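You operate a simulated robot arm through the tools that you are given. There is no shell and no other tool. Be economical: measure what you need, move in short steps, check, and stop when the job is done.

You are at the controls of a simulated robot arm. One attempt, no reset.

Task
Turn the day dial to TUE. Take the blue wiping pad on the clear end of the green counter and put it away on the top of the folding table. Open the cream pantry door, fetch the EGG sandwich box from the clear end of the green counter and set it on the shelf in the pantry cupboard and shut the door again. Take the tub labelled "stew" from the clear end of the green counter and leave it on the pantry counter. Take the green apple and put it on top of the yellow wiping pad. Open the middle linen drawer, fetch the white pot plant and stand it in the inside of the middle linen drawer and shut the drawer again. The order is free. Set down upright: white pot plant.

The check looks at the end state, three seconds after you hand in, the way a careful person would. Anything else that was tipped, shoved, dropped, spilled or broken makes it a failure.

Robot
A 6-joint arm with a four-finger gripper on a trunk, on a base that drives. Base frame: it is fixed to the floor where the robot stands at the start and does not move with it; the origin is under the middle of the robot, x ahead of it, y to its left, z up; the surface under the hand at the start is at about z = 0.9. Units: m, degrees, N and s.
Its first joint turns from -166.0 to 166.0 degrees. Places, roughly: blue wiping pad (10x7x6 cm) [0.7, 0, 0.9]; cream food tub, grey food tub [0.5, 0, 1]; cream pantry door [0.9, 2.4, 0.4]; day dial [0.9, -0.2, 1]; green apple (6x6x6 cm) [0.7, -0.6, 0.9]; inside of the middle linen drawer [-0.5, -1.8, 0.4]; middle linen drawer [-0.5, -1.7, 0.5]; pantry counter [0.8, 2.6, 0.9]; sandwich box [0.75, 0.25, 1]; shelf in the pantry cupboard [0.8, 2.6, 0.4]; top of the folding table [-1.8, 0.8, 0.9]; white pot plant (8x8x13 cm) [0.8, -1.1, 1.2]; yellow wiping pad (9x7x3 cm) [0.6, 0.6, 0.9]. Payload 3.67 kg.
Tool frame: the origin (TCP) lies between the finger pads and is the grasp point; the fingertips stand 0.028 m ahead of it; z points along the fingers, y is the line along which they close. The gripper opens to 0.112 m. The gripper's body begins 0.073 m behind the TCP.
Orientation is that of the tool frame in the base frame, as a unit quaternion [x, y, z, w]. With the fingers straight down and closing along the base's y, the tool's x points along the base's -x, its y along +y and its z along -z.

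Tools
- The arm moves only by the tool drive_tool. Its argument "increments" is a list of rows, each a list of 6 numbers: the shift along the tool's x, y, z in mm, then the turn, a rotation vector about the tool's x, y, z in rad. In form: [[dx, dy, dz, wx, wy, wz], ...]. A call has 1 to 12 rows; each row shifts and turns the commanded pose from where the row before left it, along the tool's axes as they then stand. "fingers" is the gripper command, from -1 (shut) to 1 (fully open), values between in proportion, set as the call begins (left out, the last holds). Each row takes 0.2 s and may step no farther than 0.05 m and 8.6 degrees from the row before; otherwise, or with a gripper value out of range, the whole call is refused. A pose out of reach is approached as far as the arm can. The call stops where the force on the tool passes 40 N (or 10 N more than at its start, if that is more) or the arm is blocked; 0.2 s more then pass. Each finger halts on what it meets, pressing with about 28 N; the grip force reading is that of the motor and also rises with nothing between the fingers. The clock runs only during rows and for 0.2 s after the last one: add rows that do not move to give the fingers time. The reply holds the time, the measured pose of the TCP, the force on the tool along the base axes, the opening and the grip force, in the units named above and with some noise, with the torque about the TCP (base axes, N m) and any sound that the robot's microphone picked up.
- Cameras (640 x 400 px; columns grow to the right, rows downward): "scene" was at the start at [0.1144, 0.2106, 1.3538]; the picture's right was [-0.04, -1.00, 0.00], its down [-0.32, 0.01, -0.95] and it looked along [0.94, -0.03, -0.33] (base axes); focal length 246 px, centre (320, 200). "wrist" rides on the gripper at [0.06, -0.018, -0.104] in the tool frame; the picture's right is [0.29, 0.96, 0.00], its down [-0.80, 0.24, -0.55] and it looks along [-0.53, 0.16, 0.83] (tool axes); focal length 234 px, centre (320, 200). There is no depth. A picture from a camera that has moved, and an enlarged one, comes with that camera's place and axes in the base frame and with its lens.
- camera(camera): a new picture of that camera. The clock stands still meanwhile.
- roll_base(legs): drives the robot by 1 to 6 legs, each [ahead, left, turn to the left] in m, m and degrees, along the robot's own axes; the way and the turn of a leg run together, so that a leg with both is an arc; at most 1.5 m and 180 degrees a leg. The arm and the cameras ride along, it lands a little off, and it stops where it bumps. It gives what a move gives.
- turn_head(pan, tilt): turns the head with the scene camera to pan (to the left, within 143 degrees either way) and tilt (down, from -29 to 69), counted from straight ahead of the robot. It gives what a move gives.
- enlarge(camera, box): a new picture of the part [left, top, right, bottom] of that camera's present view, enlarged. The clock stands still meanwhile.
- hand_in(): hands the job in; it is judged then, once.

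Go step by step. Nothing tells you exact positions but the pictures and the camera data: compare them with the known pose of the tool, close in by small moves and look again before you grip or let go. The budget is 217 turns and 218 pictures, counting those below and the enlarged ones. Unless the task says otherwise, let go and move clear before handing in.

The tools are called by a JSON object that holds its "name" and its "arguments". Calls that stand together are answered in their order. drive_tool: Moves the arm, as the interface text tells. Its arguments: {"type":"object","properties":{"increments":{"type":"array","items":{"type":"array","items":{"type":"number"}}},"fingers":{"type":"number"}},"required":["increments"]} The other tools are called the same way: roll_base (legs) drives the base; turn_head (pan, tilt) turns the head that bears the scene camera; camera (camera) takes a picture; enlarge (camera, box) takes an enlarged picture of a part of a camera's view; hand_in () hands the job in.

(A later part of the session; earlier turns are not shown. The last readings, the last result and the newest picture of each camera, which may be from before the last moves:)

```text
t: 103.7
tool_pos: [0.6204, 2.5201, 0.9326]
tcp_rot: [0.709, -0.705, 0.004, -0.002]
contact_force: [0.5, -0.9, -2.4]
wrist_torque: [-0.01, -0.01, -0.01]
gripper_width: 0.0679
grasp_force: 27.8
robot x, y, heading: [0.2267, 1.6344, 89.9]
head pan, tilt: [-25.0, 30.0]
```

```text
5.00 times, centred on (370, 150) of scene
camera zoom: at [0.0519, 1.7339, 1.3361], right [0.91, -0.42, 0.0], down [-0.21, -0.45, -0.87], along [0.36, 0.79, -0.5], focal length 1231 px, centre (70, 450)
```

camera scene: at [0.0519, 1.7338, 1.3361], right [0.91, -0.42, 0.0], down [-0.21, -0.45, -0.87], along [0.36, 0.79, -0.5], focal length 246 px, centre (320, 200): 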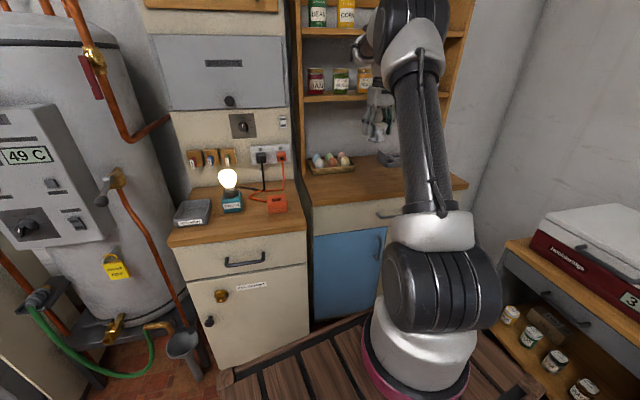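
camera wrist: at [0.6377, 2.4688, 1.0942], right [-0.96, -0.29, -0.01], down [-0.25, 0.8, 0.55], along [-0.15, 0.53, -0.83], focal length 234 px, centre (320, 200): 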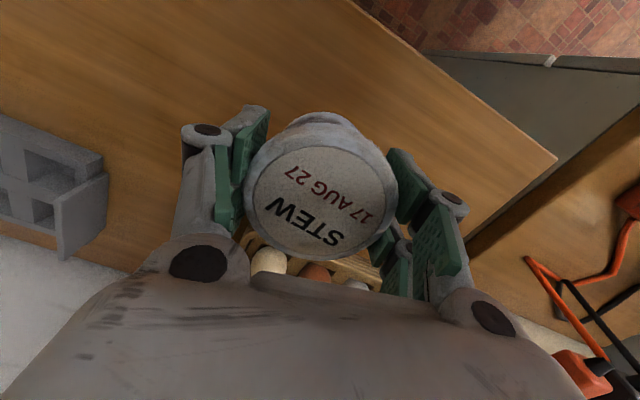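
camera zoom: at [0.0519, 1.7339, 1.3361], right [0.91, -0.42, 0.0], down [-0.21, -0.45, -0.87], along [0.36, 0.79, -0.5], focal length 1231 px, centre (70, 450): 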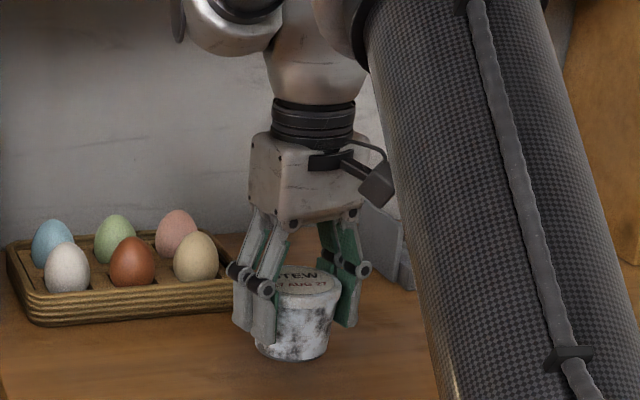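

{"name": "drive_tool", "arguments": {"increments": [[0, 0, 4, 0, 0, 0], [0, 0, 3, 0, 0, 0], [0, 0, 3, 0, 0, 0], [0, 0, 3, 0, 0, 0], [0, 0, 3, 0, 0, 0], [0, 0, 3, 0, 0, 0], [0, 0, 0, 0, 0, 0]]}}

{"name": "enlarge", "arguments": {"camera": "scene", "box": [330, 110, 410, 190]}}

```text
t: 105.3
tool_pos: [0.6193, 2.5211, 0.9139]
tcp_rot: [0.709, -0.705, 0.005, -0.003]
contact_force: [0.8, 0.5, -1.7]
wrist_torque: [0.04, 0.01, -0.01]
gripper_width: 0.0679
grasp_force: 28.0
robot x, y, heading: [0.2295, 1.6312, 90.4]
head pan, tilt: [-25.0, 30.0]
```

```text
5.00 times, centred on (370, 150) of scene
camera zoom: at [0.0519, 1.7339, 1.3361], right [0.91, -0.42, 0.0], down [-0.21, -0.45, -0.87], along [0.36, 0.79, -0.5], focal length 1231 px, centre (70, 450)
```

zoom: 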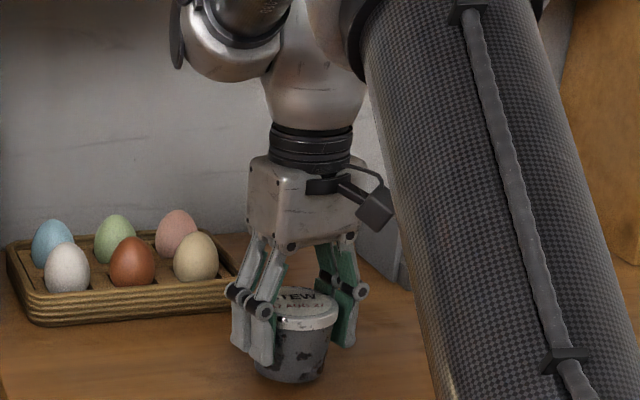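

{"name": "drive_tool", "arguments": {"increments": [[0, 0, 3, 0, 0, 0], [0, 0, 3, 0, 0, 0], [0, 0, 3, 0, 0, 0], [0, 0, 3, 0, 0, 0], [0, 0, 3, 0, 0, 0], [0, 0, 3, 0, 0, 0], [0, 0, 0, 0, 0, 0]]}}

{"name": "enlarge", "arguments": {"camera": "scene", "box": [330, 120, 410, 200]}}

```text
t: 106.9
tool_pos: [0.6189, 2.5203, 0.8964]
tcp_rot: [0.709, -0.705, 0.004, -0.004]
contact_force: [-2.8, 5.0, 13.1]
wrist_torque: [0.05, 0.04, 0.03]
gripper_width: 0.0672
grasp_force: 28.5
robot x, y, heading: [0.2271, 1.6353, 90.3]
head pan, tilt: [-25.0, 30.0]
```

```text
5.00 times, centred on (370, 160) of scene
camera zoom: at [0.0515, 1.7335, 1.336], right [0.91, -0.42, 0.0], down [-0.21, -0.45, -0.87], along [0.36, 0.79, -0.5], focal length 1231 px, centre (70, 400)
```

zoom: 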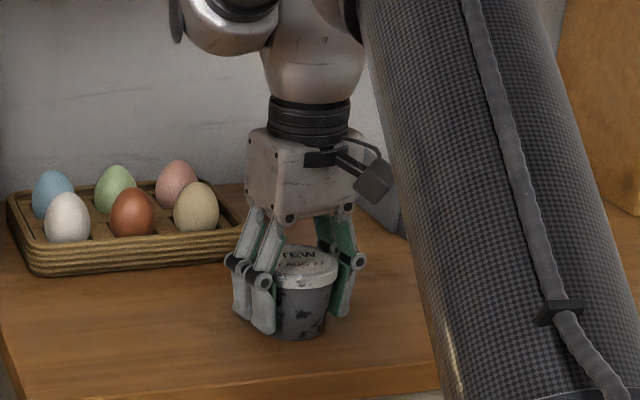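

Contact. I open, and rise straight up.

{"name": "drive_tool", "arguments": {"increments": [[0, 0, -1, 0, 0, 0], [0, 0, 0, 0, 0, 0]]}}

{"name": "drive_tool", "arguments": {"increments": [[0, 0, 0, 0, 0, 0], [0, 0, 0, 0, 0, 0], [0, 0, -15, 0, 0, 0], [0, 0, -30, 0, 0, 0], [0, 0, -40, 0, 0, 0], [0, 0, -40, 0, 0, 0], [0, 0, -45, 0, 0, 0], [0, 0, -45, 0, 0, 0]], "fingers": 0.7}}

{"name": "enlarge", "arguments": {"camera": "scene", "box": [290, 80, 430, 240]}}

```text
t: 107.5
tool_pos: [0.6212, 2.52, 0.8953]
tcp_rot: [0.709, -0.705, 0.004, -0.002]
contact_force: [-2.5, 2.6, 5.1]
wrist_torque: [0.23, -0.02, 0.07]
gripper_width: 0.0671
grasp_force: 27.8
robot x, y, heading: [0.2253, 1.6315, 90.2]
head pan, tilt: [-25.0, 30.0]
```

```text
t: 109.3
tool_pos: [0.6182, 2.5216, 1.1115]
tcp_rot: [0.709, -0.705, 0.004, -0.003]
contact_force: [0.1, 0.4, -0.5]
wrist_torque: [-0.03, -0.03, 0.0]
gripper_width: 0.0954
grasp_force: 0.0
robot x, y, heading: [0.2257, 1.634, 90.3]
head pan, tilt: [-25.0, 30.0]
```

```text
2.50 times, centred on (360, 160) of scene
camera zoom: at [0.0519, 1.7341, 1.3361], right [0.91, -0.42, 0.0], down [-0.21, -0.45, -0.87], along [0.36, 0.79, -0.5], focal length 616 px, centre (220, 300)
```

zoom: 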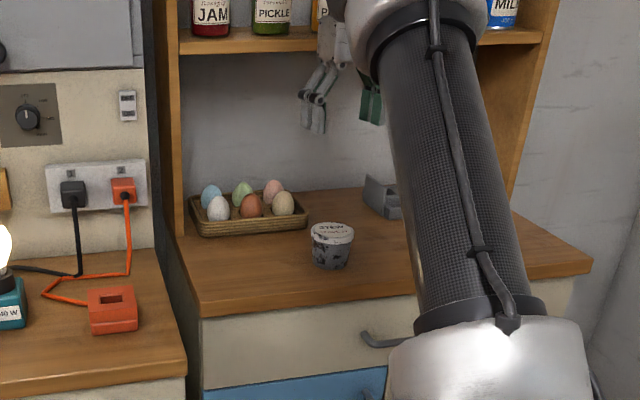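

The STEW tub stands on the pantry counter (z≈0.85). Now the cream door: I retract the hand and turn it so it can point forward with its camera on top.

{"name": "drive_tool", "arguments": {"increments": [[45, 10, 0, 0, 0, 0], [45, 15, 0, 0, 0, 0], [45, 15, 0, 0, 0, 0], [45, 15, 0, 0, 0, 0], [45, 15, 0, 0, 0, 0], [45, 15, 0, 0, 0, 0], [45, 15, 0, 0, 0, 0], [0, 0, 0, 0, 0, 0.14], [0, 0, 0, 0, 0, 0.14], [0, 0, 0, 0, 0, 0.14], [0, 0, 0, 0, 0, 0.14], [0, 0, 0, 0, 0, 0.14]], "fingers": 0.3}}

{"name": "drive_tool", "arguments": {"increments": [[0, 0, 0, 0, 0, 0.145], [0, 0, 0, 0, 0, 0.145], [0, 0, 0, 0, 0, 0.145], [0, 0, 0, 0, 0, 0.145], [0, 0, 0, 0, 0, 0.145], [0, 0, 0, 0, 0, 0.145], [0, 0, 0, 0, 0, 0.145], [0, 0, 0, 0, 0, 0.145], [0, 0, 0, 0, 0, 0.145], [0, 0, 0, 0, 0, 0.145], [0, 0, 0, 0, 0, 0.145], [0, 0, 0, 0, 0, 0.145]]}}

{"name": "drive_tool", "arguments": {"increments": [[0, 0, 0, 0, 0, 0.14], [0, 0, 0, 0, 0, 0.14], [0, 0, 0, 0, 0, 0.14], [0, 0, 0, 0, 0, 0.14], [0, 0, 0, 0, 0, 0.14], [0, 0, 0, 0, 0, 0]]}}

{"name": "camera", "arguments": {"camera": "scene"}}

```text
t: 111.9
tool_pos: [0.5202, 2.2063, 1.111]
tcp_rot: [-0.423, 0.906, -0.003, 0.004]
contact_force: [-0.6, -0.1, -0.3]
wrist_torque: [0.0, -0.01, 0.01]
gripper_width: 0.0731
grasp_force: 0.0
robot x, y, heading: [0.2277, 1.6336, 90.3]
head pan, tilt: [-25.0, 30.0]
```

```text
t: 114.5
tool_pos: [0.52, 2.2047, 1.1106]
tcp_rot: [0.419, 0.908, 0.001, 0.005]
contact_force: [0.2, -0.3, -1.0]
wrist_torque: [0.0, -0.01, -0.04]
gripper_width: 0.0728
grasp_force: 0.1
robot x, y, heading: [0.2281, 1.636, 90.3]
head pan, tilt: [-25.0, 30.0]
```

```text
t: 115.9
tool_pos: [0.5194, 2.2048, 1.1104]
tcp_rot: [0.705, 0.709, 0.004, 0.004]
contact_force: [-0.2, -0.9, -0.6]
wrist_torque: [0.06, 0.0, 0.02]
gripper_width: 0.0729
grasp_force: 0.0
robot x, y, heading: [0.226, 1.6341, 90.4]
head pan, tilt: [-25.0, 30.0]
```

```text
148 pictures are left
camera scene: at [0.0518, 1.7337, 1.3361], right [0.91, -0.42, 0.0], down [-0.21, -0.45, -0.87], along [0.36, 0.79, -0.5], focal length 246 px, centre (320, 200)
```

scene: 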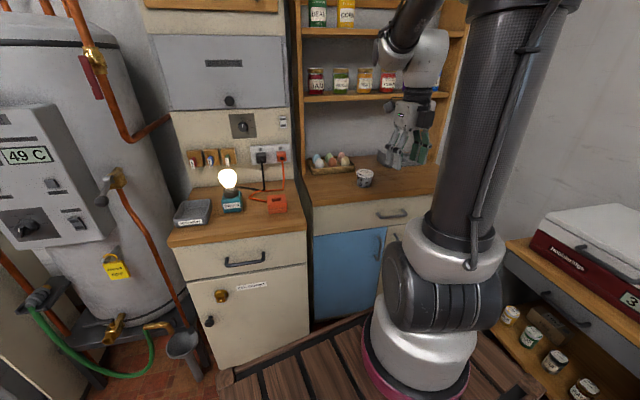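

{"name": "drive_tool", "arguments": {"increments": [[0, 0, 0, 0, 0.131, 0], [0, 0, 0, 0, 0.131, 0], [0, 0, 0, 0, 0.131, 0], [0, 0, 0, 0, 0.131, 0], [0, 0, 0, 0, 0.131, 0], [0, 0, 0, 0, 0.131, 0], [0, 0, 0, 0, 0.131, 0], [0, 0, 0, 0, 0.131, 0], [0, 0, 0, 0, 0.131, 0], [0, 0, 0, 0, 0.131, 0], [0, 0, 0, 0, 0.131, 0], [0, 0, 0, 0, 0.13, 0]]}}

{"name": "camera", "arguments": {"camera": "wrist"}}

{"name": "camera", "arguments": {"camera": "scene"}}

```text
t: 118.5
tool_pos: [0.5266, 2.2065, 1.113]
tcp_rot: [0.495, 0.504, 0.501, -0.5]
contact_force: [-0.7, -0.1, 0.2]
wrist_torque: [0.01, -0.01, -0.01]
gripper_width: 0.0727
grasp_force: 0.1
out of reach, approached as far as the arm can: row 12
robot x, y, heading: [0.2276, 1.6316, 90.1]
head pan, tilt: [-25.0, 30.0]
```

```text
147 pictures are left
camera wrist: at [0.5097, 2.1039, 1.1727], right [0.95, 0.01, 0.3], down [0.25, -0.55, -0.8], along [0.16, 0.83, -0.53], focal length 234 px, centre (320, 200)
```

wrist: 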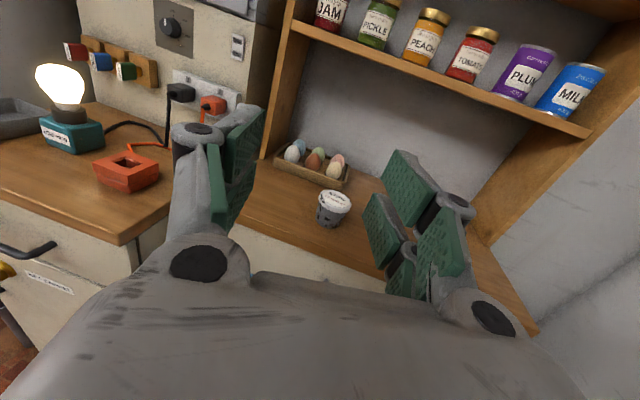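

```text
146 pictures are left
camera scene: at [0.0514, 1.7335, 1.336], right [0.91, -0.42, 0.0], down [-0.21, -0.45, -0.87], along [0.36, 0.79, -0.5], focal length 246 px, centre (320, 200)
```

scene: 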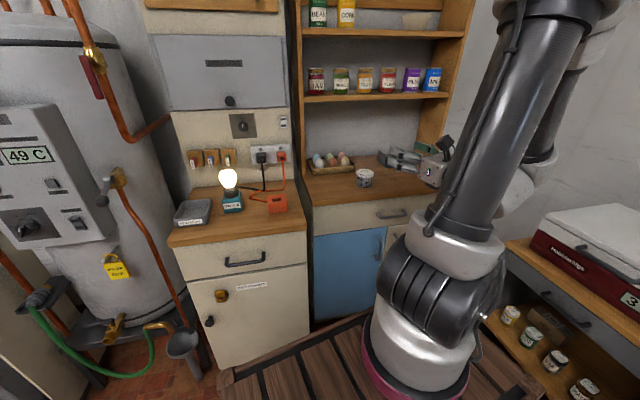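

Now I lower the forward-pointing hand to see the doors.

{"name": "drive_tool", "arguments": {"increments": [[0, 0, -40, 0, 0, 0], [0, 0, -30, 0, 0, 0], [-45, 0, 0, 0, 0, 0], [-45, 0, 0, 0, 0, 0], [-45, 0, 0, 0, 0, 0], [-45, 0, 0, 0, 0, 0], [-45, 0, 0, 0, 0, 0], [-45, 0, 0, 0, 0, 0], [-45, 0, 0, 0, 0, 0], [0, 0, 0, 0, 0, 0]]}}

{"name": "camera", "arguments": {"camera": "wrist"}}

{"name": "camera", "arguments": {"camera": "scene"}}

```text
t: 120.7
tool_pos: [0.5486, 2.1372, 0.7999]
tcp_rot: [0.496, 0.504, 0.502, -0.498]
contact_force: [0.0, -0.2, 0.6]
wrist_torque: [0.02, -0.02, 0.03]
gripper_width: 0.0729
grasp_force: 0.1
out of reach, approached as far as the arm can: row 1, 3
robot x, y, heading: [0.2264, 1.6338, 90.2]
head pan, tilt: [-25.0, 30.0]
```

```text
145 pictures are left
camera wrist: at [0.5314, 2.0348, 0.8599], right [0.95, 0.01, 0.3], down [0.25, -0.55, -0.79], along [0.16, 0.83, -0.53], focal length 234 px, centre (320, 200)
```

wrist: 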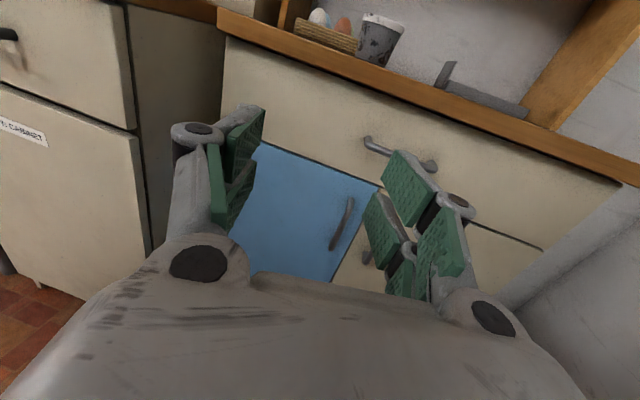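

```text
144 pictures are left
camera scene: at [0.0519, 1.7337, 1.3361], right [0.91, -0.42, 0.0], down [-0.21, -0.45, -0.87], along [0.36, 0.79, -0.5], focal length 246 px, centre (320, 200)
```

scene: 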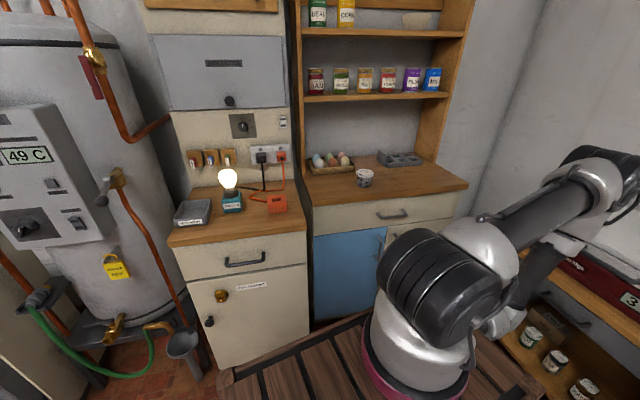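

I'm standing too close for this posture; I back the base up 0.25 m and look again.

{"name": "roll_base", "arguments": {"legs": [[-0.25, 0, 0]]}}

{"name": "drive_tool", "arguments": {"increments": [[0, 40, 0, 0, 0, 0], [0, 40, 0, 0, 0, 0], [0, 20, 0, 0, 0, 0], [0, 0, 0, 0, 0, 0]], "fingers": 1}}

{"name": "camera", "arguments": {"camera": "wrist"}}

{"name": "camera", "arguments": {"camera": "scene"}}

```text
t: 122.5
tool_pos: [0.5499, 1.8887, 0.8013]
tcp_rot: [0.496, 0.504, 0.501, -0.499]
contact_force: [0.8, -0.6, 0.1]
wrist_torque: [-0.01, 0.01, -0.02]
gripper_width: 0.0725
grasp_force: 0.0
robot x, y, heading: [0.2323, 1.3834, 89.9]
head pan, tilt: [-25.0, 30.0]
```

```text
t: 123.5
tool_pos: [0.6522, 1.8885, 0.8017]
tcp_rot: [0.496, 0.504, 0.501, -0.499]
contact_force: [0.1, 0.6, -0.7]
wrist_torque: [0.02, 0.0, -0.01]
gripper_width: 0.112
grasp_force: 0.1
robot x, y, heading: [0.2244, 1.3832, 90.2]
head pan, tilt: [-25.0, 30.0]
```

```text
143 pictures are left
camera wrist: at [0.6342, 1.7854, 0.8612], right [0.95, 0.01, 0.3], down [0.25, -0.55, -0.79], along [0.16, 0.83, -0.53], focal length 234 px, centre (320, 200)
```

wrist: 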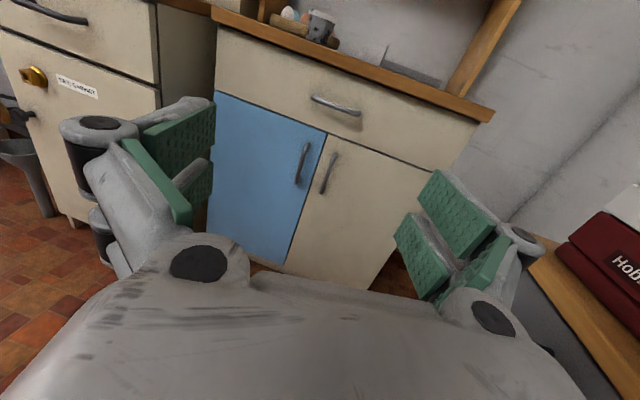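

```text
142 pictures are left
camera scene: at [0.0532, 1.4848, 1.3361], right [0.91, -0.42, 0.0], down [-0.21, -0.45, -0.87], along [0.36, 0.79, -0.5], focal length 246 px, centre (320, 200)
```

scene: 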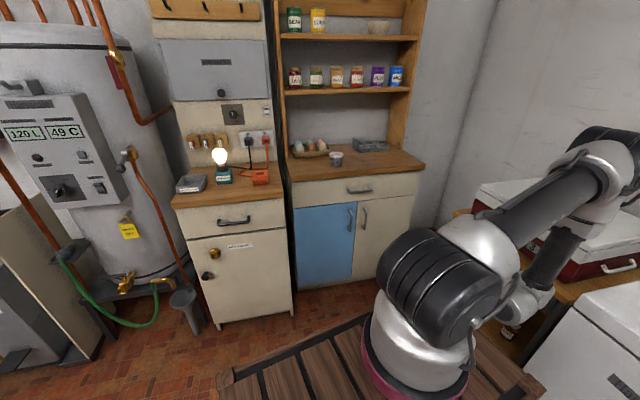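

Handle triangulates to about (0.743, 2.40, 0.577); hinge on the right near x≈1.04. I yaw the hand to face the door and approach to a stand-off.

{"name": "drive_tool", "arguments": {"increments": [[-37, 0, 0, -0.1, 0, 0], [-37, 0, 0, -0.048, 0, 0], [-37, 0, 0, 0, 0, 0], [-37, 0, 0, 0, 0, 0], [-37, 0, 0, 0, 0, 0], [-38, 0, 0, 0, 0, 0], [0, 7, 45, 0, 0, 0], [0, 7, 45, 0, 0, 0], [0, 0, 45, 0, 0, 0], [0, 0, 45, 0, 0, 0], [0, 0, 45, 0, 0, 0], [0, 0, 0, 0, 0, 0]], "fingers": 0.2}}

{"name": "camera", "arguments": {"camera": "wrist"}}

{"name": "camera", "arguments": {"camera": "scene"}}

```text
t: 126.1
tool_pos: [0.6988, 2.1094, 0.5796]
tcp_rot: [0.531, 0.466, 0.537, -0.461]
contact_force: [-0.4, 0.0, -0.2]
wrist_torque: [-0.02, 0.03, -0.02]
gripper_width: 0.0672
grasp_force: 0.0
robot x, y, heading: [0.2276, 1.3856, 90.4]
head pan, tilt: [-25.0, 30.0]
```

```text
141 pictures are left
camera wrist: at [0.6663, 2.0103, 0.6391], right [0.95, -0.14, 0.3], down [0.17, -0.58, -0.8], along [0.28, 0.8, -0.53], focal length 234 px, centre (320, 200)
```

wrist: 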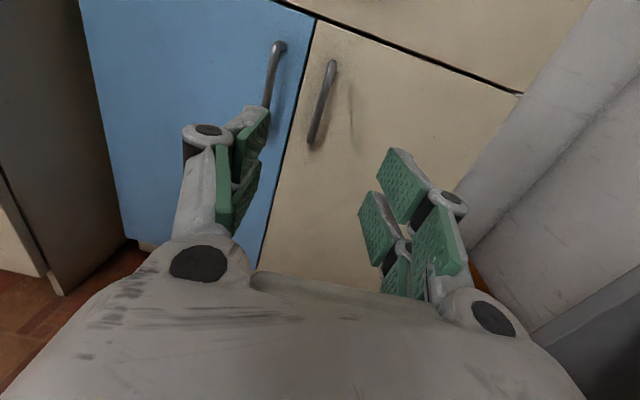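

```text
140 pictures are left
camera scene: at [0.0532, 1.4847, 1.3361], right [0.91, -0.42, 0.0], down [-0.21, -0.45, -0.87], along [0.36, 0.79, -0.5], focal length 246 px, centre (320, 200)
```

scene: 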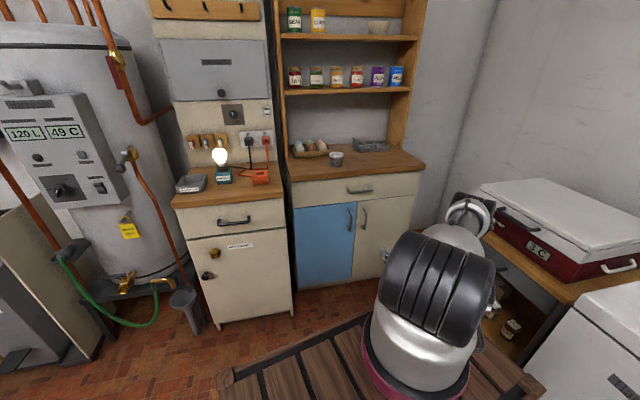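

{"name": "drive_tool", "arguments": {"increments": [[0, 5, 45, 0, 0, 0], [0, 0, 45, 0, 0, 0], [0, 0, 45, 0, 0, 0], [-5, 0, 45, 0, 0, 0], [0, 0, 40, 0, 0, 0], [0, 0, 0, 0, 0, 0]]}}

{"name": "camera", "arguments": {"camera": "wrist"}}

```text
t: 127.5
tool_pos: [0.7341, 2.3262, 0.5757]
tcp_rot: [0.532, 0.465, 0.537, -0.461]
contact_force: [-0.4, 0.2, -0.9]
wrist_torque: [0.02, -0.02, 0.0]
gripper_width: 0.0674
grasp_force: 0.0
robot x, y, heading: [0.2273, 1.3835, 90.2]
head pan, tilt: [-25.0, 30.0]
```

```text
139 pictures are left
camera wrist: at [0.7022, 2.2271, 0.6344], right [0.95, -0.14, 0.3], down [0.17, -0.58, -0.8], along [0.28, 0.8, -0.53], focal length 234 px, centre (320, 200)
```

wrist: 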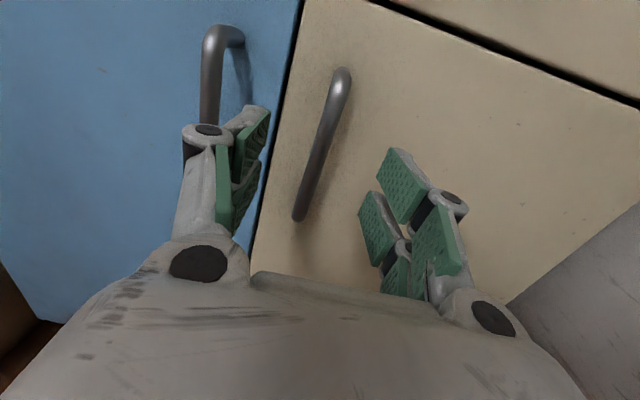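

{"name": "drive_tool", "arguments": {"increments": [[0, 0, 30, 0, 0, 0], [0, 0, 20, 0, 0, 0], [0, 0, 8, 0, 0, 0], [0, 0, 0, 0, 0, 0]]}}

{"name": "camera", "arguments": {"camera": "wrist"}}

```text
t: 128.5
tool_pos: [0.7422, 2.3846, 0.5749]
tcp_rot: [0.532, 0.466, 0.536, -0.461]
contact_force: [-0.4, -0.1, -0.8]
wrist_torque: [-0.01, -0.01, 0.02]
gripper_width: 0.0674
grasp_force: 0.0
robot x, y, heading: [0.2317, 1.384, 90.3]
head pan, tilt: [-25.0, 30.0]
```

```text
138 pictures are left
camera wrist: at [0.7104, 2.2847, 0.6341], right [0.95, -0.14, 0.3], down [0.17, -0.58, -0.8], along [0.28, 0.8, -0.53], focal length 234 px, centre (320, 200)
```

wrist: 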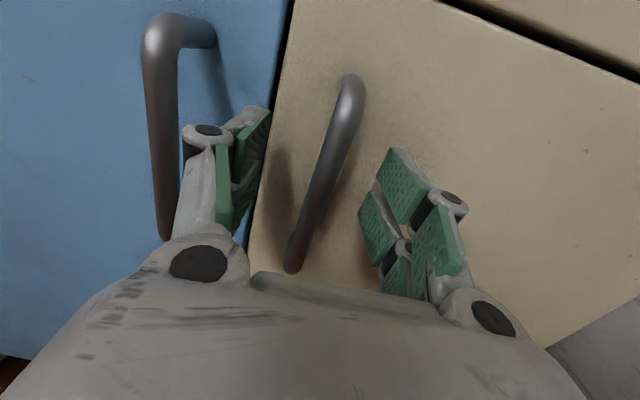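

{"name": "drive_tool", "arguments": {"increments": [[0, 0, 0, 0, 0, 0], [0, 0, 0, 0, 0, 0], [0, 0, 0, 0, 0, 0]], "fingers": -1}}

{"name": "camera", "arguments": {"camera": "wrist"}}

```text
t: 129.3
tool_pos: [0.7431, 2.3824, 0.5743]
tcp_rot: [0.532, 0.465, 0.537, -0.461]
contact_force: [7.5, -0.6, -0.3]
wrist_torque: [-0.11, 1.69, -0.09]
gripper_width: 0.012
grasp_force: 44.8
robot x, y, heading: [0.2289, 1.3866, 90.3]
head pan, tilt: [-25.0, 30.0]
```

```text
137 pictures are left
camera wrist: at [0.7115, 2.2843, 0.6342], right [0.95, -0.14, 0.3], down [0.16, -0.58, -0.8], along [0.28, 0.8, -0.53], focal length 234 px, centre (320, 200)
```

wrist: 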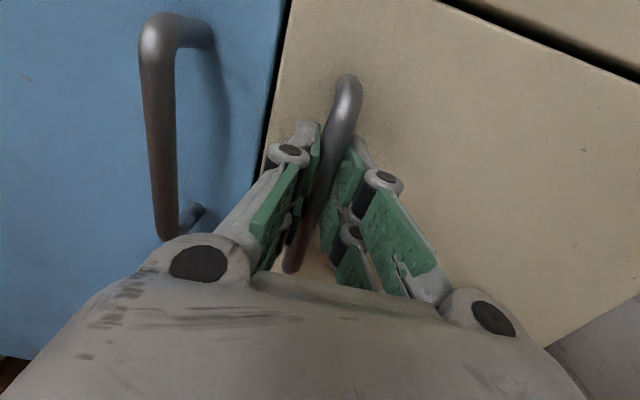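

I hold the bar (1.2 cm). I start pulling along the door's arc.

{"name": "drive_tool", "arguments": {"increments": [[0, 3, -20, 0, 0, 0], [0, 3, -20, 0.03, 0, 0], [0, 3, -20, 0.03, 0, 0], [0, 3, -20, 0.03, 0, 0], [0, 0, 0, 0, 0, 0]]}}

{"name": "camera", "arguments": {"camera": "wrist"}}

```text
t: 130.5
tool_pos: [0.7492, 2.3024, 0.5749]
tcp_rot: [0.511, 0.488, 0.516, -0.484]
contact_force: [24.1, 3.5, -1.8]
wrist_torque: [-0.41, 1.52, -0.2]
gripper_width: 0.0122
grasp_force: 44.8
robot x, y, heading: [0.2274, 1.3835, 90.3]
head pan, tilt: [-25.0, 30.0]
```

```text
136 pictures are left
camera wrist: at [0.7245, 2.2002, 0.6343], right [0.95, -0.05, 0.3], down [0.22, -0.57, -0.8], along [0.21, 0.82, -0.53], focal length 234 px, centre (320, 200)
```

wrist: 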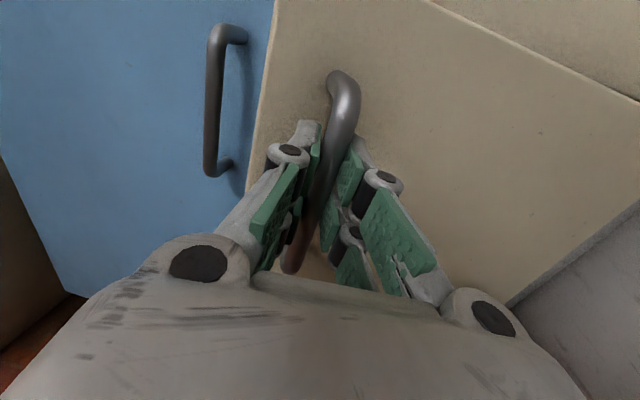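

{"name": "drive_tool", "arguments": {"increments": [[0, 8, -18, 0.03, 0, 0], [0, 7, -19, 0.03, 0, 0], [0, 7, -19, 0.03, 0, 0], [0, 8, -19, 0.03, 0, 0], [0, 0, 0, 0, 0, 0]]}}

{"name": "camera", "arguments": {"camera": "wrist"}}

```text
t: 131.7
tool_pos: [0.7725, 2.2259, 0.5751]
tcp_rot: [0.48, 0.52, 0.484, -0.515]
contact_force: [-20.8, -8.9, 7.0]
wrist_torque: [-0.14, 1.21, 0.29]
gripper_width: 0.0121
grasp_force: 45.4
robot x, y, heading: [0.2244, 1.3862, 90.4]
head pan, tilt: [-25.0, 30.0]
```

```text
135 pictures are left
camera wrist: at [0.7623, 2.1234, 0.6345], right [0.95, 0.07, 0.3], down [0.29, -0.54, -0.79], along [0.1, 0.84, -0.53], focal length 234 px, centre (320, 200)
```

wrist: 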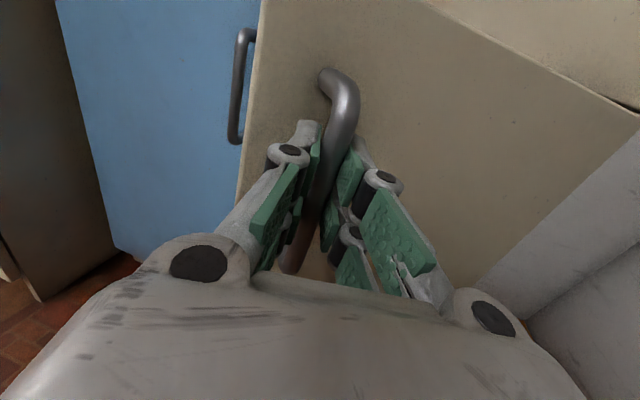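

{"name": "drive_tool", "arguments": {"increments": [[0, 2, -18, 0.03, 0, 0], [0, 6, -18, 0.03, 0, 0], [0, 7, -18, 0.03, 0, 0], [0, 8, -18, 0.03, 0, 0], [0, 0, 0, 0, 0, 0]]}}

{"name": "camera", "arguments": {"camera": "wrist"}}

{"name": "camera", "arguments": {"camera": "scene"}}

```text
t: 132.4
tool_pos: [0.7925, 2.1877, 0.5743]
tcp_rot: [0.466, 0.534, 0.47, -0.526]
contact_force: [10.6, 6.0, -9.9]
wrist_torque: [-0.15, 1.4, -0.05]
gripper_width: 0.0121
grasp_force: 44.9
robot x, y, heading: [0.2279, 1.3857, 90.1]
head pan, tilt: [-25.0, 30.0]
stopped in row 3: the force on the tool passed its limit at 44 N (the readings are from after the stop); the commanded pose is now the measured one
```

```text
134 pictures are left
camera wrist: at [0.7892, 2.0847, 0.635], right [0.95, 0.12, 0.3], down [0.32, -0.52, -0.79], along [0.06, 0.84, -0.53], focal length 234 px, centre (320, 200)
```

wrist: 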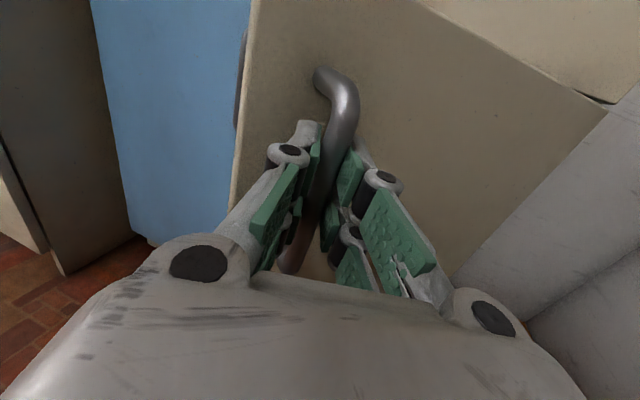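

```text
133 pictures are left
camera scene: at [0.0546, 1.4858, 1.3361], right [0.91, -0.42, 0.0], down [-0.21, -0.45, -0.87], along [0.36, 0.79, -0.5], focal length 246 px, centre (320, 200)
```

scene: 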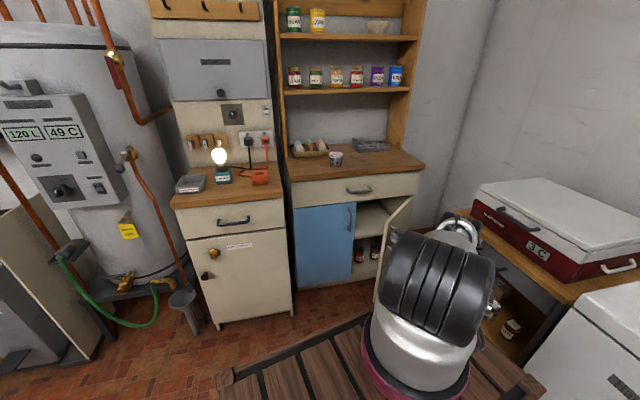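

Door is about 45° open and a shelf with room is visible. I continue along the arc.

{"name": "drive_tool", "arguments": {"increments": [[0, 9.5, -17.5, 0.03, 0, 0], [0, 10, -17, 0.03, 0, 0], [0, 11, -16.5, 0.03, 0, 0], [0, 11.5, -16, 0.03, 0, 0], [0, 0, 0, 0, 0, 0]]}}

{"name": "drive_tool", "arguments": {"increments": [[0, 11.5, -16, 0.03, 0, 0], [0, 12, -15.5, 0.03, 0, 0], [0, 12.5, -15, 0.03, 0, 0], [0, 13, -15, 0.03, 0, 0], [0, 0, 0, 0, 0, 0]]}}

{"name": "camera", "arguments": {"camera": "wrist"}}

{"name": "camera", "arguments": {"camera": "scene"}}

```text
t: 133.4
tool_pos: [0.8355, 2.1382, 0.5744]
tcp_rot: [-0.435, -0.556, -0.439, 0.557]
contact_force: [7.6, 6.6, -2.3]
wrist_torque: [0.23, -0.4, -0.1]
gripper_width: 0.012
grasp_force: 45.4
robot x, y, heading: [0.2293, 1.3847, 90.3]
head pan, tilt: [-25.0, 30.0]
stopped in row 5: the force on the tool passed its limit at 54 N (the readings are from after the stop); the commanded pose is now the measured one
```

```text
t: 133.8
tool_pos: [0.8349, 2.1388, 0.5748]
tcp_rot: [-0.435, -0.555, -0.429, 0.565]
contact_force: [13.3, 13.7, -11.3]
wrist_torque: [0.26, -2.31, -0.12]
gripper_width: 0.0128
grasp_force: 45.6
out of reach, approached as far as the arm can: row 1
robot x, y, heading: [0.228, 1.3852, 90.4]
head pan, tilt: [-25.0, 30.0]
stopped in row 1: the force on the tool passed its limit at 64 N (the readings are from after the stop); the commanded pose is now the measured one
```

```text
132 pictures are left
camera wrist: at [0.8457, 2.0342, 0.6339], right [0.93, 0.24, 0.27], down [0.36, -0.47, -0.8], along [-0.07, 0.85, -0.53], focal length 234 px, centre (320, 200)
```

wrist: 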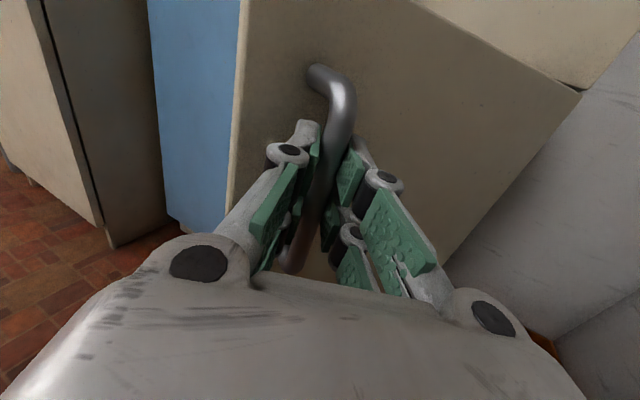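

```text
131 pictures are left
camera scene: at [0.0525, 1.4858, 1.336], right [0.91, -0.42, 0.0], down [-0.21, -0.45, -0.87], along [0.36, 0.79, -0.5], focal length 246 px, centre (320, 200)
```

scene: 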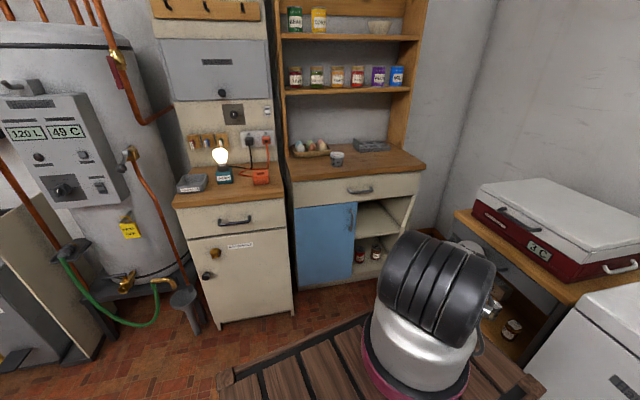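

Door is about 58° open but the arm is cramped. I let go, back off, and will push the door further from its inner side.

{"name": "drive_tool", "arguments": {"increments": [[0, 0, 0, 0, 0, 0], [0, 0, 0, 0, 0, 0], [0, 0, -20, 0, 0, 0], [0, 0, -30, 0, 0, 0], [0, 0, -30, 0, 0, 0], [0, -25, -30, 0, 0, 0], [0, -40, 0, 0, 0, 0], [0, -40, 0, 0, 0, 0], [0, 0, 0, 0, 0, 0]], "fingers": 0.1}}

{"name": "camera", "arguments": {"camera": "wrist"}}

{"name": "camera", "arguments": {"camera": "scene"}}

```text
t: 135.8
tool_pos: [0.7648, 2.0006, 0.5769]
tcp_rot: [-0.436, -0.553, -0.43, 0.565]
contact_force: [0.0, -0.4, -1.1]
wrist_torque: [0.0, 0.03, -0.01]
gripper_width: 0.0616
grasp_force: 0.1
robot x, y, heading: [0.2313, 1.3817, 90.2]
head pan, tilt: [-25.0, 30.0]
```

```text
130 pictures are left
camera wrist: at [0.7746, 1.8966, 0.6363], right [0.93, 0.24, 0.27], down [0.36, -0.47, -0.81], along [-0.07, 0.85, -0.53], focal length 234 px, centre (320, 200)
```

wrist: 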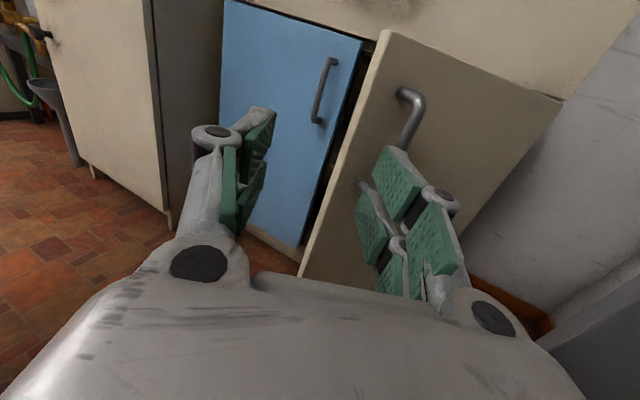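

```text
129 pictures are left
camera scene: at [0.0534, 1.4831, 1.3361], right [0.91, -0.42, 0.0], down [-0.21, -0.45, -0.87], along [0.36, 0.79, -0.5], focal length 246 px, centre (320, 200)
```

scene: 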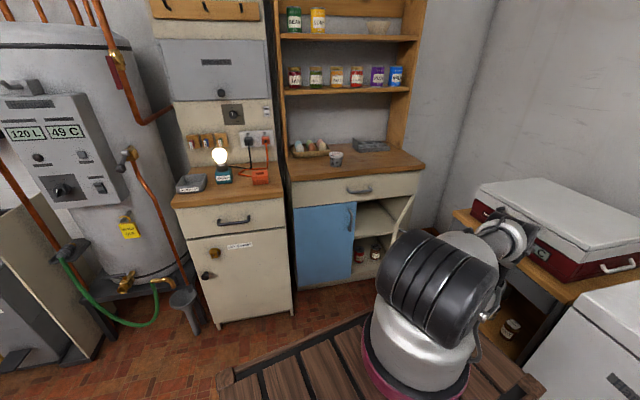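

I move left of the door's free edge, turn the closed hand to the right, and enter behind the door.

{"name": "drive_tool", "arguments": {"increments": [[0, -35, -10, 0, 0, 0], [0, -35, 0, 0, 0, 0], [0, 0, 0, -0.14, 0, 0], [0, 0, 0, -0.14, 0, 0], [0, 0, 0, -0.14, 0, 0], [0, 0, 0, -0.14, 0, 0], [0, 0, 0, -0.14, 0, 0], [0, 0, 0, 0, 0, 0]], "fingers": -1}}

{"name": "camera", "arguments": {"camera": "wrist"}}

{"name": "camera", "arguments": {"camera": "scene"}}

```text
t: 137.6
tool_pos: [0.6969, 1.9768, 0.5785]
tcp_rot: [0.603, 0.373, 0.592, -0.382]
contact_force: [0.3, 0.1, 0.3]
wrist_torque: [-0.03, 0.03, 0.02]
gripper_width: 0.0
grasp_force: 28.1
robot x, y, heading: [0.2277, 1.3845, 90.2]
head pan, tilt: [-25.0, 30.0]
```

```text
128 pictures are left
camera wrist: at [0.6379, 1.8916, 0.6387], right [0.87, -0.41, 0.27], down [-0.04, -0.6, -0.8], along [0.49, 0.68, -0.54], focal length 234 px, centre (320, 200)
```

wrist: 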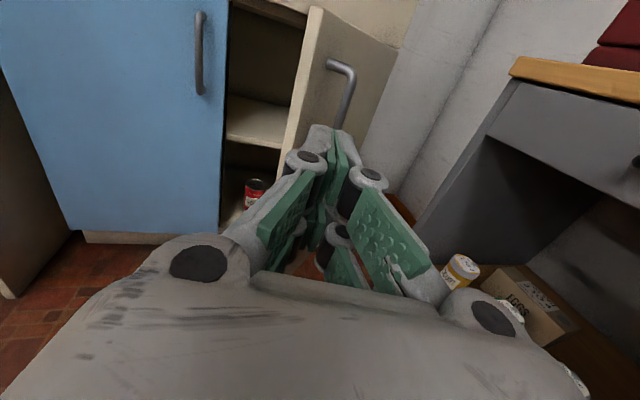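

```text
127 pictures are left
camera scene: at [0.0526, 1.4851, 1.3361], right [0.91, -0.42, 0.0], down [-0.21, -0.45, -0.87], along [0.36, 0.79, -0.5], focal length 246 px, centre (320, 200)
```

scene: 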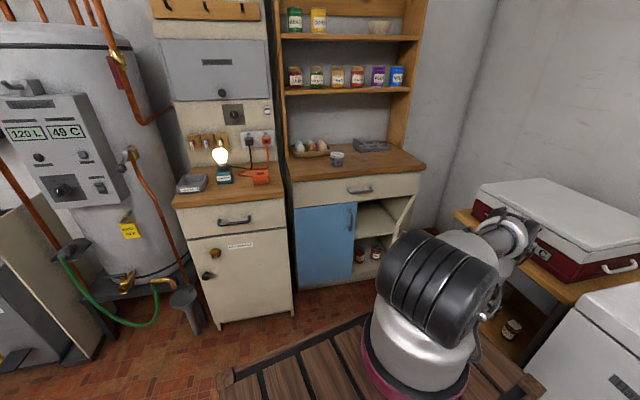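

{"name": "drive_tool", "arguments": {"increments": [[0, -45, 0, 0, 0, 0], [0, -45, 0, 0, 0, 0], [0, 0, 45, 0, 0, 0], [0, 0, 45, 0, 0, 0], [0, 0, 45, 0, 0, 0], [0, 0, 45, 0, 0, 0], [0, 0, 15, 0, 0, 0], [0, 0, 0, 0, 0, 0]]}}

{"name": "camera", "arguments": {"camera": "wrist"}}

```text
t: 139.4
tool_pos: [0.6988, 2.1929, 0.5776]
tcp_rot: [0.603, 0.373, 0.592, -0.383]
contact_force: [-0.5, -0.3, 0.5]
wrist_torque: [0.04, 0.0, 0.01]
gripper_width: 0.0
grasp_force: 28.0
robot x, y, heading: [0.2324, 1.3821, 90.3]
head pan, tilt: [-25.0, 30.0]
```

```text
126 pictures are left
camera wrist: at [0.6405, 2.1068, 0.6401], right [0.87, -0.41, 0.27], down [-0.04, -0.6, -0.8], along [0.49, 0.69, -0.54], focal length 234 px, centre (320, 200)
```

wrist: 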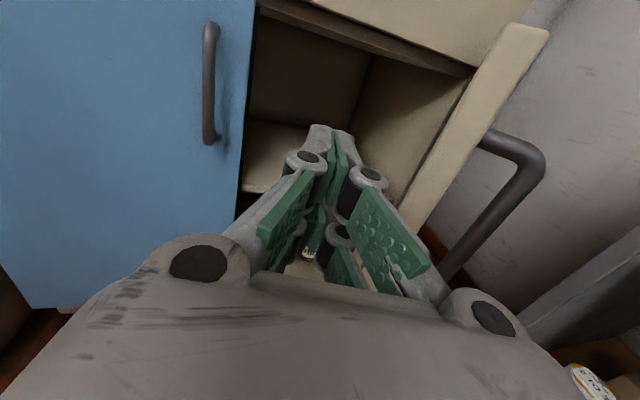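

The closed hand is on the inner side of the door. I push it to the right.

{"name": "drive_tool", "arguments": {"increments": [[0, 38, 12, 0, 0, 0], [0, 38, 12, 0, 0, 0], [0, 38, 12, 0, 0, 0], [0, 38, 12, 0, 0, 0], [0, 38, 12, 0, 0, 0], [0, 30, 10, 0, 0, 0], [0, 0, 0, 0, 0, 0]]}}

{"name": "camera", "arguments": {"camera": "wrist"}}

{"name": "camera", "arguments": {"camera": "scene"}}

```text
t: 140.5
tool_pos: [0.8497, 2.1659, 0.5742]
tcp_rot: [0.603, 0.374, 0.591, -0.384]
contact_force: [-10.5, -13.7, 8.3]
wrist_torque: [-0.33, -0.31, -0.93]
gripper_width: 0.0
grasp_force: 28.2
robot x, y, heading: [0.2263, 1.3852, 90.5]
head pan, tilt: [-25.0, 30.0]
stopped in row 5: the force on the tool passed its limit at 60 N (the readings are from after the stop); the commanded pose is now the measured one
```

```text
125 pictures are left
camera wrist: at [0.7913, 2.0811, 0.6349], right [0.87, -0.41, 0.27], down [-0.04, -0.6, -0.8], along [0.49, 0.69, -0.54], focal length 234 px, centre (320, 200)
```

wrist: 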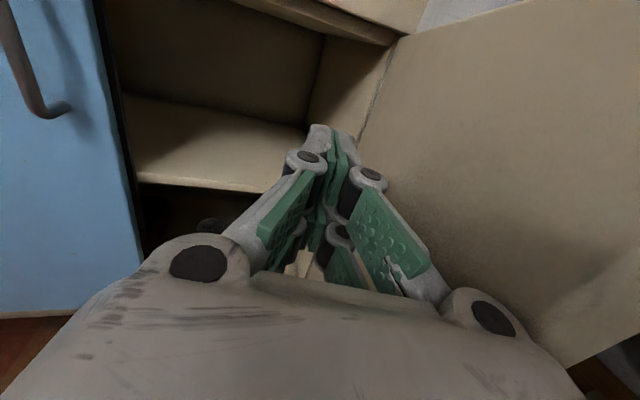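

```text
124 pictures are left
camera scene: at [0.052, 1.4844, 1.336], right [0.91, -0.42, 0.0], down [-0.21, -0.45, -0.87], along [0.36, 0.79, -0.5], focal length 246 px, centre (320, 200)
```

scene: 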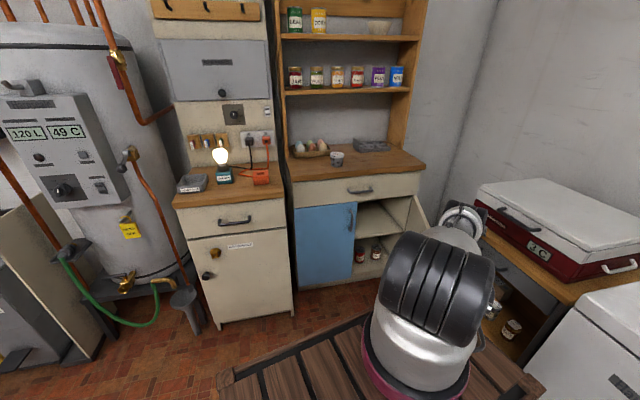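

{"name": "drive_tool", "arguments": {"increments": [[0, 8, 2, 0, 0, 0], [0, 8, 2, 0, 0, 0], [0, 8, 2, 0, 0, 0], [0, 8, 2, 0, 0, 0], [0, 8, 2, 0, 0, 0], [0, 8, 2, 0, 0, 0], [0, 8, 2, 0, 0, 0], [0, 0, 0, 0, 0, 0]]}}

{"name": "camera", "arguments": {"camera": "wrist"}}

```text
t: 140.8
tool_pos: [0.8538, 2.164, 0.5737]
tcp_rot: [0.603, 0.373, 0.591, -0.384]
contact_force: [-8.5, -12.1, 7.4]
wrist_torque: [-0.36, -0.25, -0.81]
gripper_width: 0.0
grasp_force: 28.3
robot x, y, heading: [0.2257, 1.3847, 90.4]
head pan, tilt: [-25.0, 30.0]
stopped in row 1: the force on the tool passed its limit at 51 N (the readings are from after the stop); the commanded pose is now the measured one
```

```text
123 pictures are left
camera wrist: at [0.7953, 2.0784, 0.6341], right [0.87, -0.41, 0.27], down [-0.04, -0.6, -0.8], along [0.49, 0.69, -0.54], focal length 234 px, centre (320, 200)
```

wrist: 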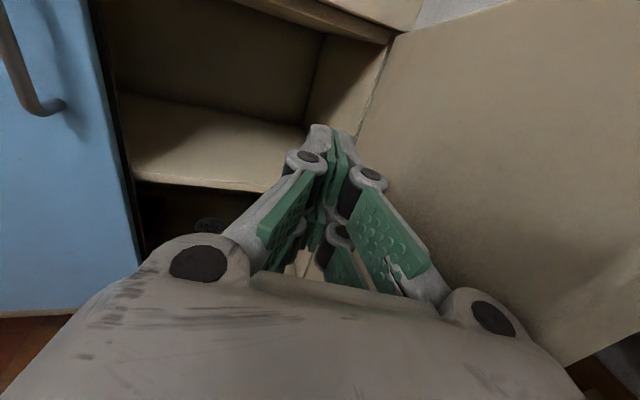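

The door stands about 83° open and stops there; the shelf surface is near z≈0.42. I withdraw the hand and lift it.

{"name": "drive_tool", "arguments": {"increments": [[0, -30, 0, 0, 0, 0], [0, -20, -40, 0, 0, 0], [0, 0, -45, 0, 0, 0], [0, 0, -45, 0, 0, 0], [0, -20, -45, 0, 0, 0], [0, -30, -30, 0, 0, 0], [30, -30, 0, 0, 0, 0], [45, 0, 0, 0, 0, 0], [45, 0, 0, 0, 0, 0], [45, 0, 0, 0, 0, 0], [45, 0, 0, 0, 0, 0]]}}

{"name": "camera", "arguments": {"camera": "scene"}}

{"name": "camera", "arguments": {"camera": "wrist"}}

```text
t: 143.2
tool_pos: [0.6538, 2.0337, 0.7888]
tcp_rot: [0.602, 0.374, 0.592, -0.383]
contact_force: [0.4, 0.0, -0.7]
wrist_torque: [-0.01, 0.0, 0.01]
gripper_width: 0.0
grasp_force: 27.8
robot x, y, heading: [0.2258, 1.3834, 90.2]
head pan, tilt: [-25.0, 30.0]
```

```text
122 pictures are left
camera scene: at [0.0524, 1.485, 1.3361], right [0.91, -0.42, 0.0], down [-0.21, -0.45, -0.87], along [0.36, 0.79, -0.5], focal length 246 px, centre (320, 200)
```

scene: 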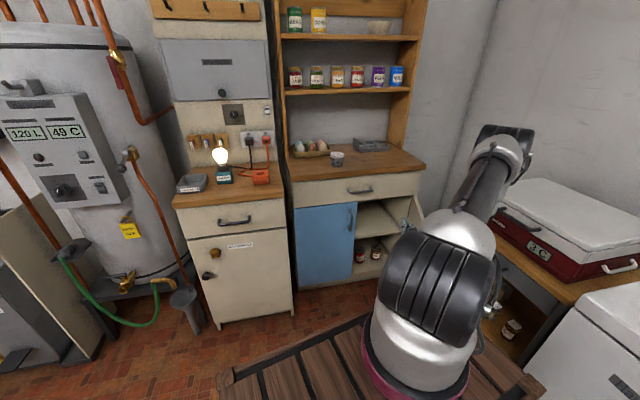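

```text
121 pictures are left
camera wrist: at [0.5947, 1.9486, 0.8484], right [0.87, -0.41, 0.27], down [-0.04, -0.6, -0.8], along [0.49, 0.69, -0.54], focal length 234 px, centre (320, 200)
```

wrist: 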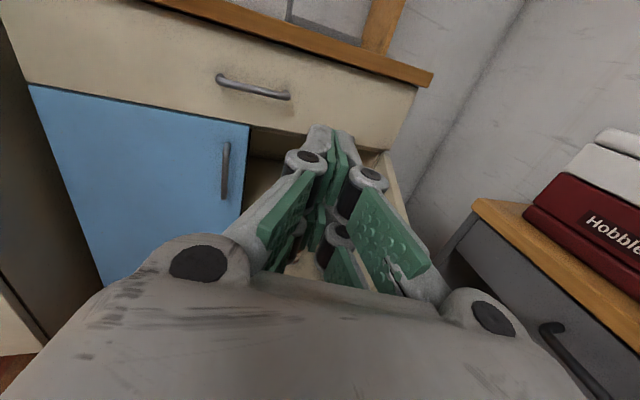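

{"name": "drive_tool", "arguments": {"increments": [[45, 0, 0, 0, 0, 0], [45, 0, 0, 0, 0, 0], [45, 0, 0, 0, 0, 0], [45, 0, -20, 0, 0, 0], [45, 0, -20, 0, 0, 0], [45, 0, -20, 0, 0, 0], [45, -20, -20, 0, 0, 0], [0, -45, 0, 0.11, 0, 0], [0, -45, 0, 0.11, 0, 0], [0, -45, 0, 0.11, 0, 0], [0, -45, 0, 0.11, 0, 0], [0, -45, 0, 0, 0, 0]]}}

{"name": "drive_tool", "arguments": {"increments": [[0, 0, 0, 0, -0.15, 0], [0, 0, 0, 0, -0.15, 0], [0, 0, 0, 0, -0.15, 0], [0, 0, 0, 0, -0.15, 0], [0, 0, 0, 0, 0, 0]], "fingers": 1}}

{"name": "camera", "arguments": {"camera": "scene"}}

```text
refused: row 7 steps farther than a row can; nothing moved
```

```text
t: 144.4
tool_pos: [0.6532, 2.0339, 0.7874]
tcp_rot: [0.751, 0.471, 0.386, -0.256]
contact_force: [0.3, -0.6, 0.5]
wrist_torque: [0.0, 0.01, 0.04]
gripper_width: 0.1119
grasp_force: 0.2
robot x, y, heading: [0.2256, 1.3869, 90.3]
head pan, tilt: [-25.0, 30.0]
```

```text
120 pictures are left
camera scene: at [0.0523, 1.4849, 1.3361], right [0.91, -0.42, 0.0], down [-0.21, -0.45, -0.87], along [0.36, 0.79, -0.5], focal length 246 px, centre (320, 200)
```

scene: 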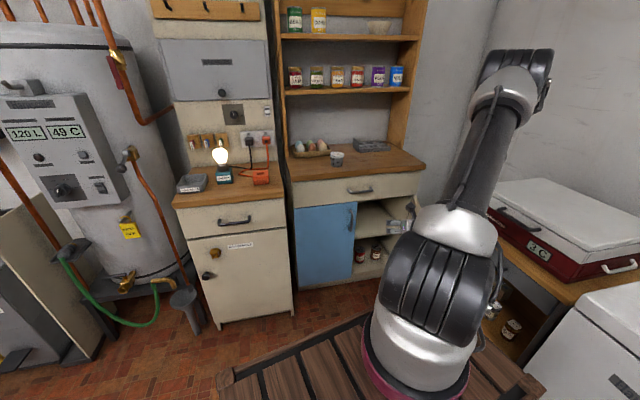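

{"name": "drive_tool", "arguments": {"increments": [[37, 0, -25, 0, 0, 0], [37, 0, -25, 0, 0, 0], [37, 0, -25, 0, 0, 0], [37, 0, -25, 0, 0, 0], [37, 0, -25, 0, 0, 0], [37, 0, -25, 0, 0, 0], [37, 0, -25, 0, 0, 0], [0, -45, 0, 0.091, 0, -0.0615], [0, -45, 0, 0.091, 0, -0.0615], [0, -45, 0, 0.091, 0, -0.0615], [0, -45, 0, 0.091, 0, -0.0615], [0, 0, 0, 0, 0, 0]]}}

{"name": "camera", "arguments": {"camera": "scene"}}

```text
t: 147.0
tool_pos: [0.4868, 2.0843, 1.1019]
tcp_rot: [0.629, 0.62, 0.324, -0.338]
contact_force: [-0.1, -0.3, -0.9]
wrist_torque: [-0.04, 0.0, 0.02]
gripper_width: 0.112
grasp_force: 0.2
robot x, y, heading: [0.2293, 1.3854, 90.4]
head pan, tilt: [-25.0, 30.0]
```

```text
119 pictures are left
camera scene: at [0.0523, 1.4849, 1.3361], right [0.91, -0.42, 0.0], down [-0.21, -0.45, -0.87], along [0.36, 0.79, -0.5], focal length 246 px, centre (320, 200)
```

scene: 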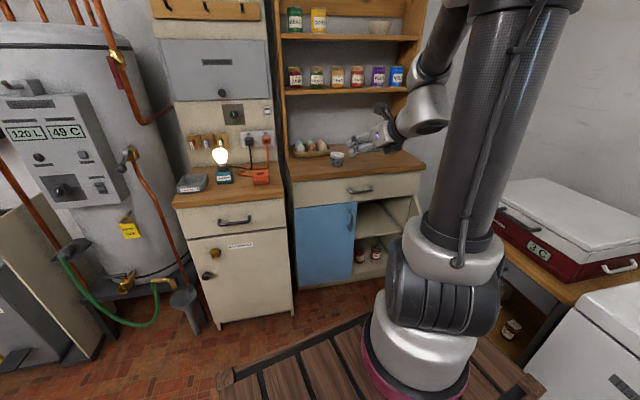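

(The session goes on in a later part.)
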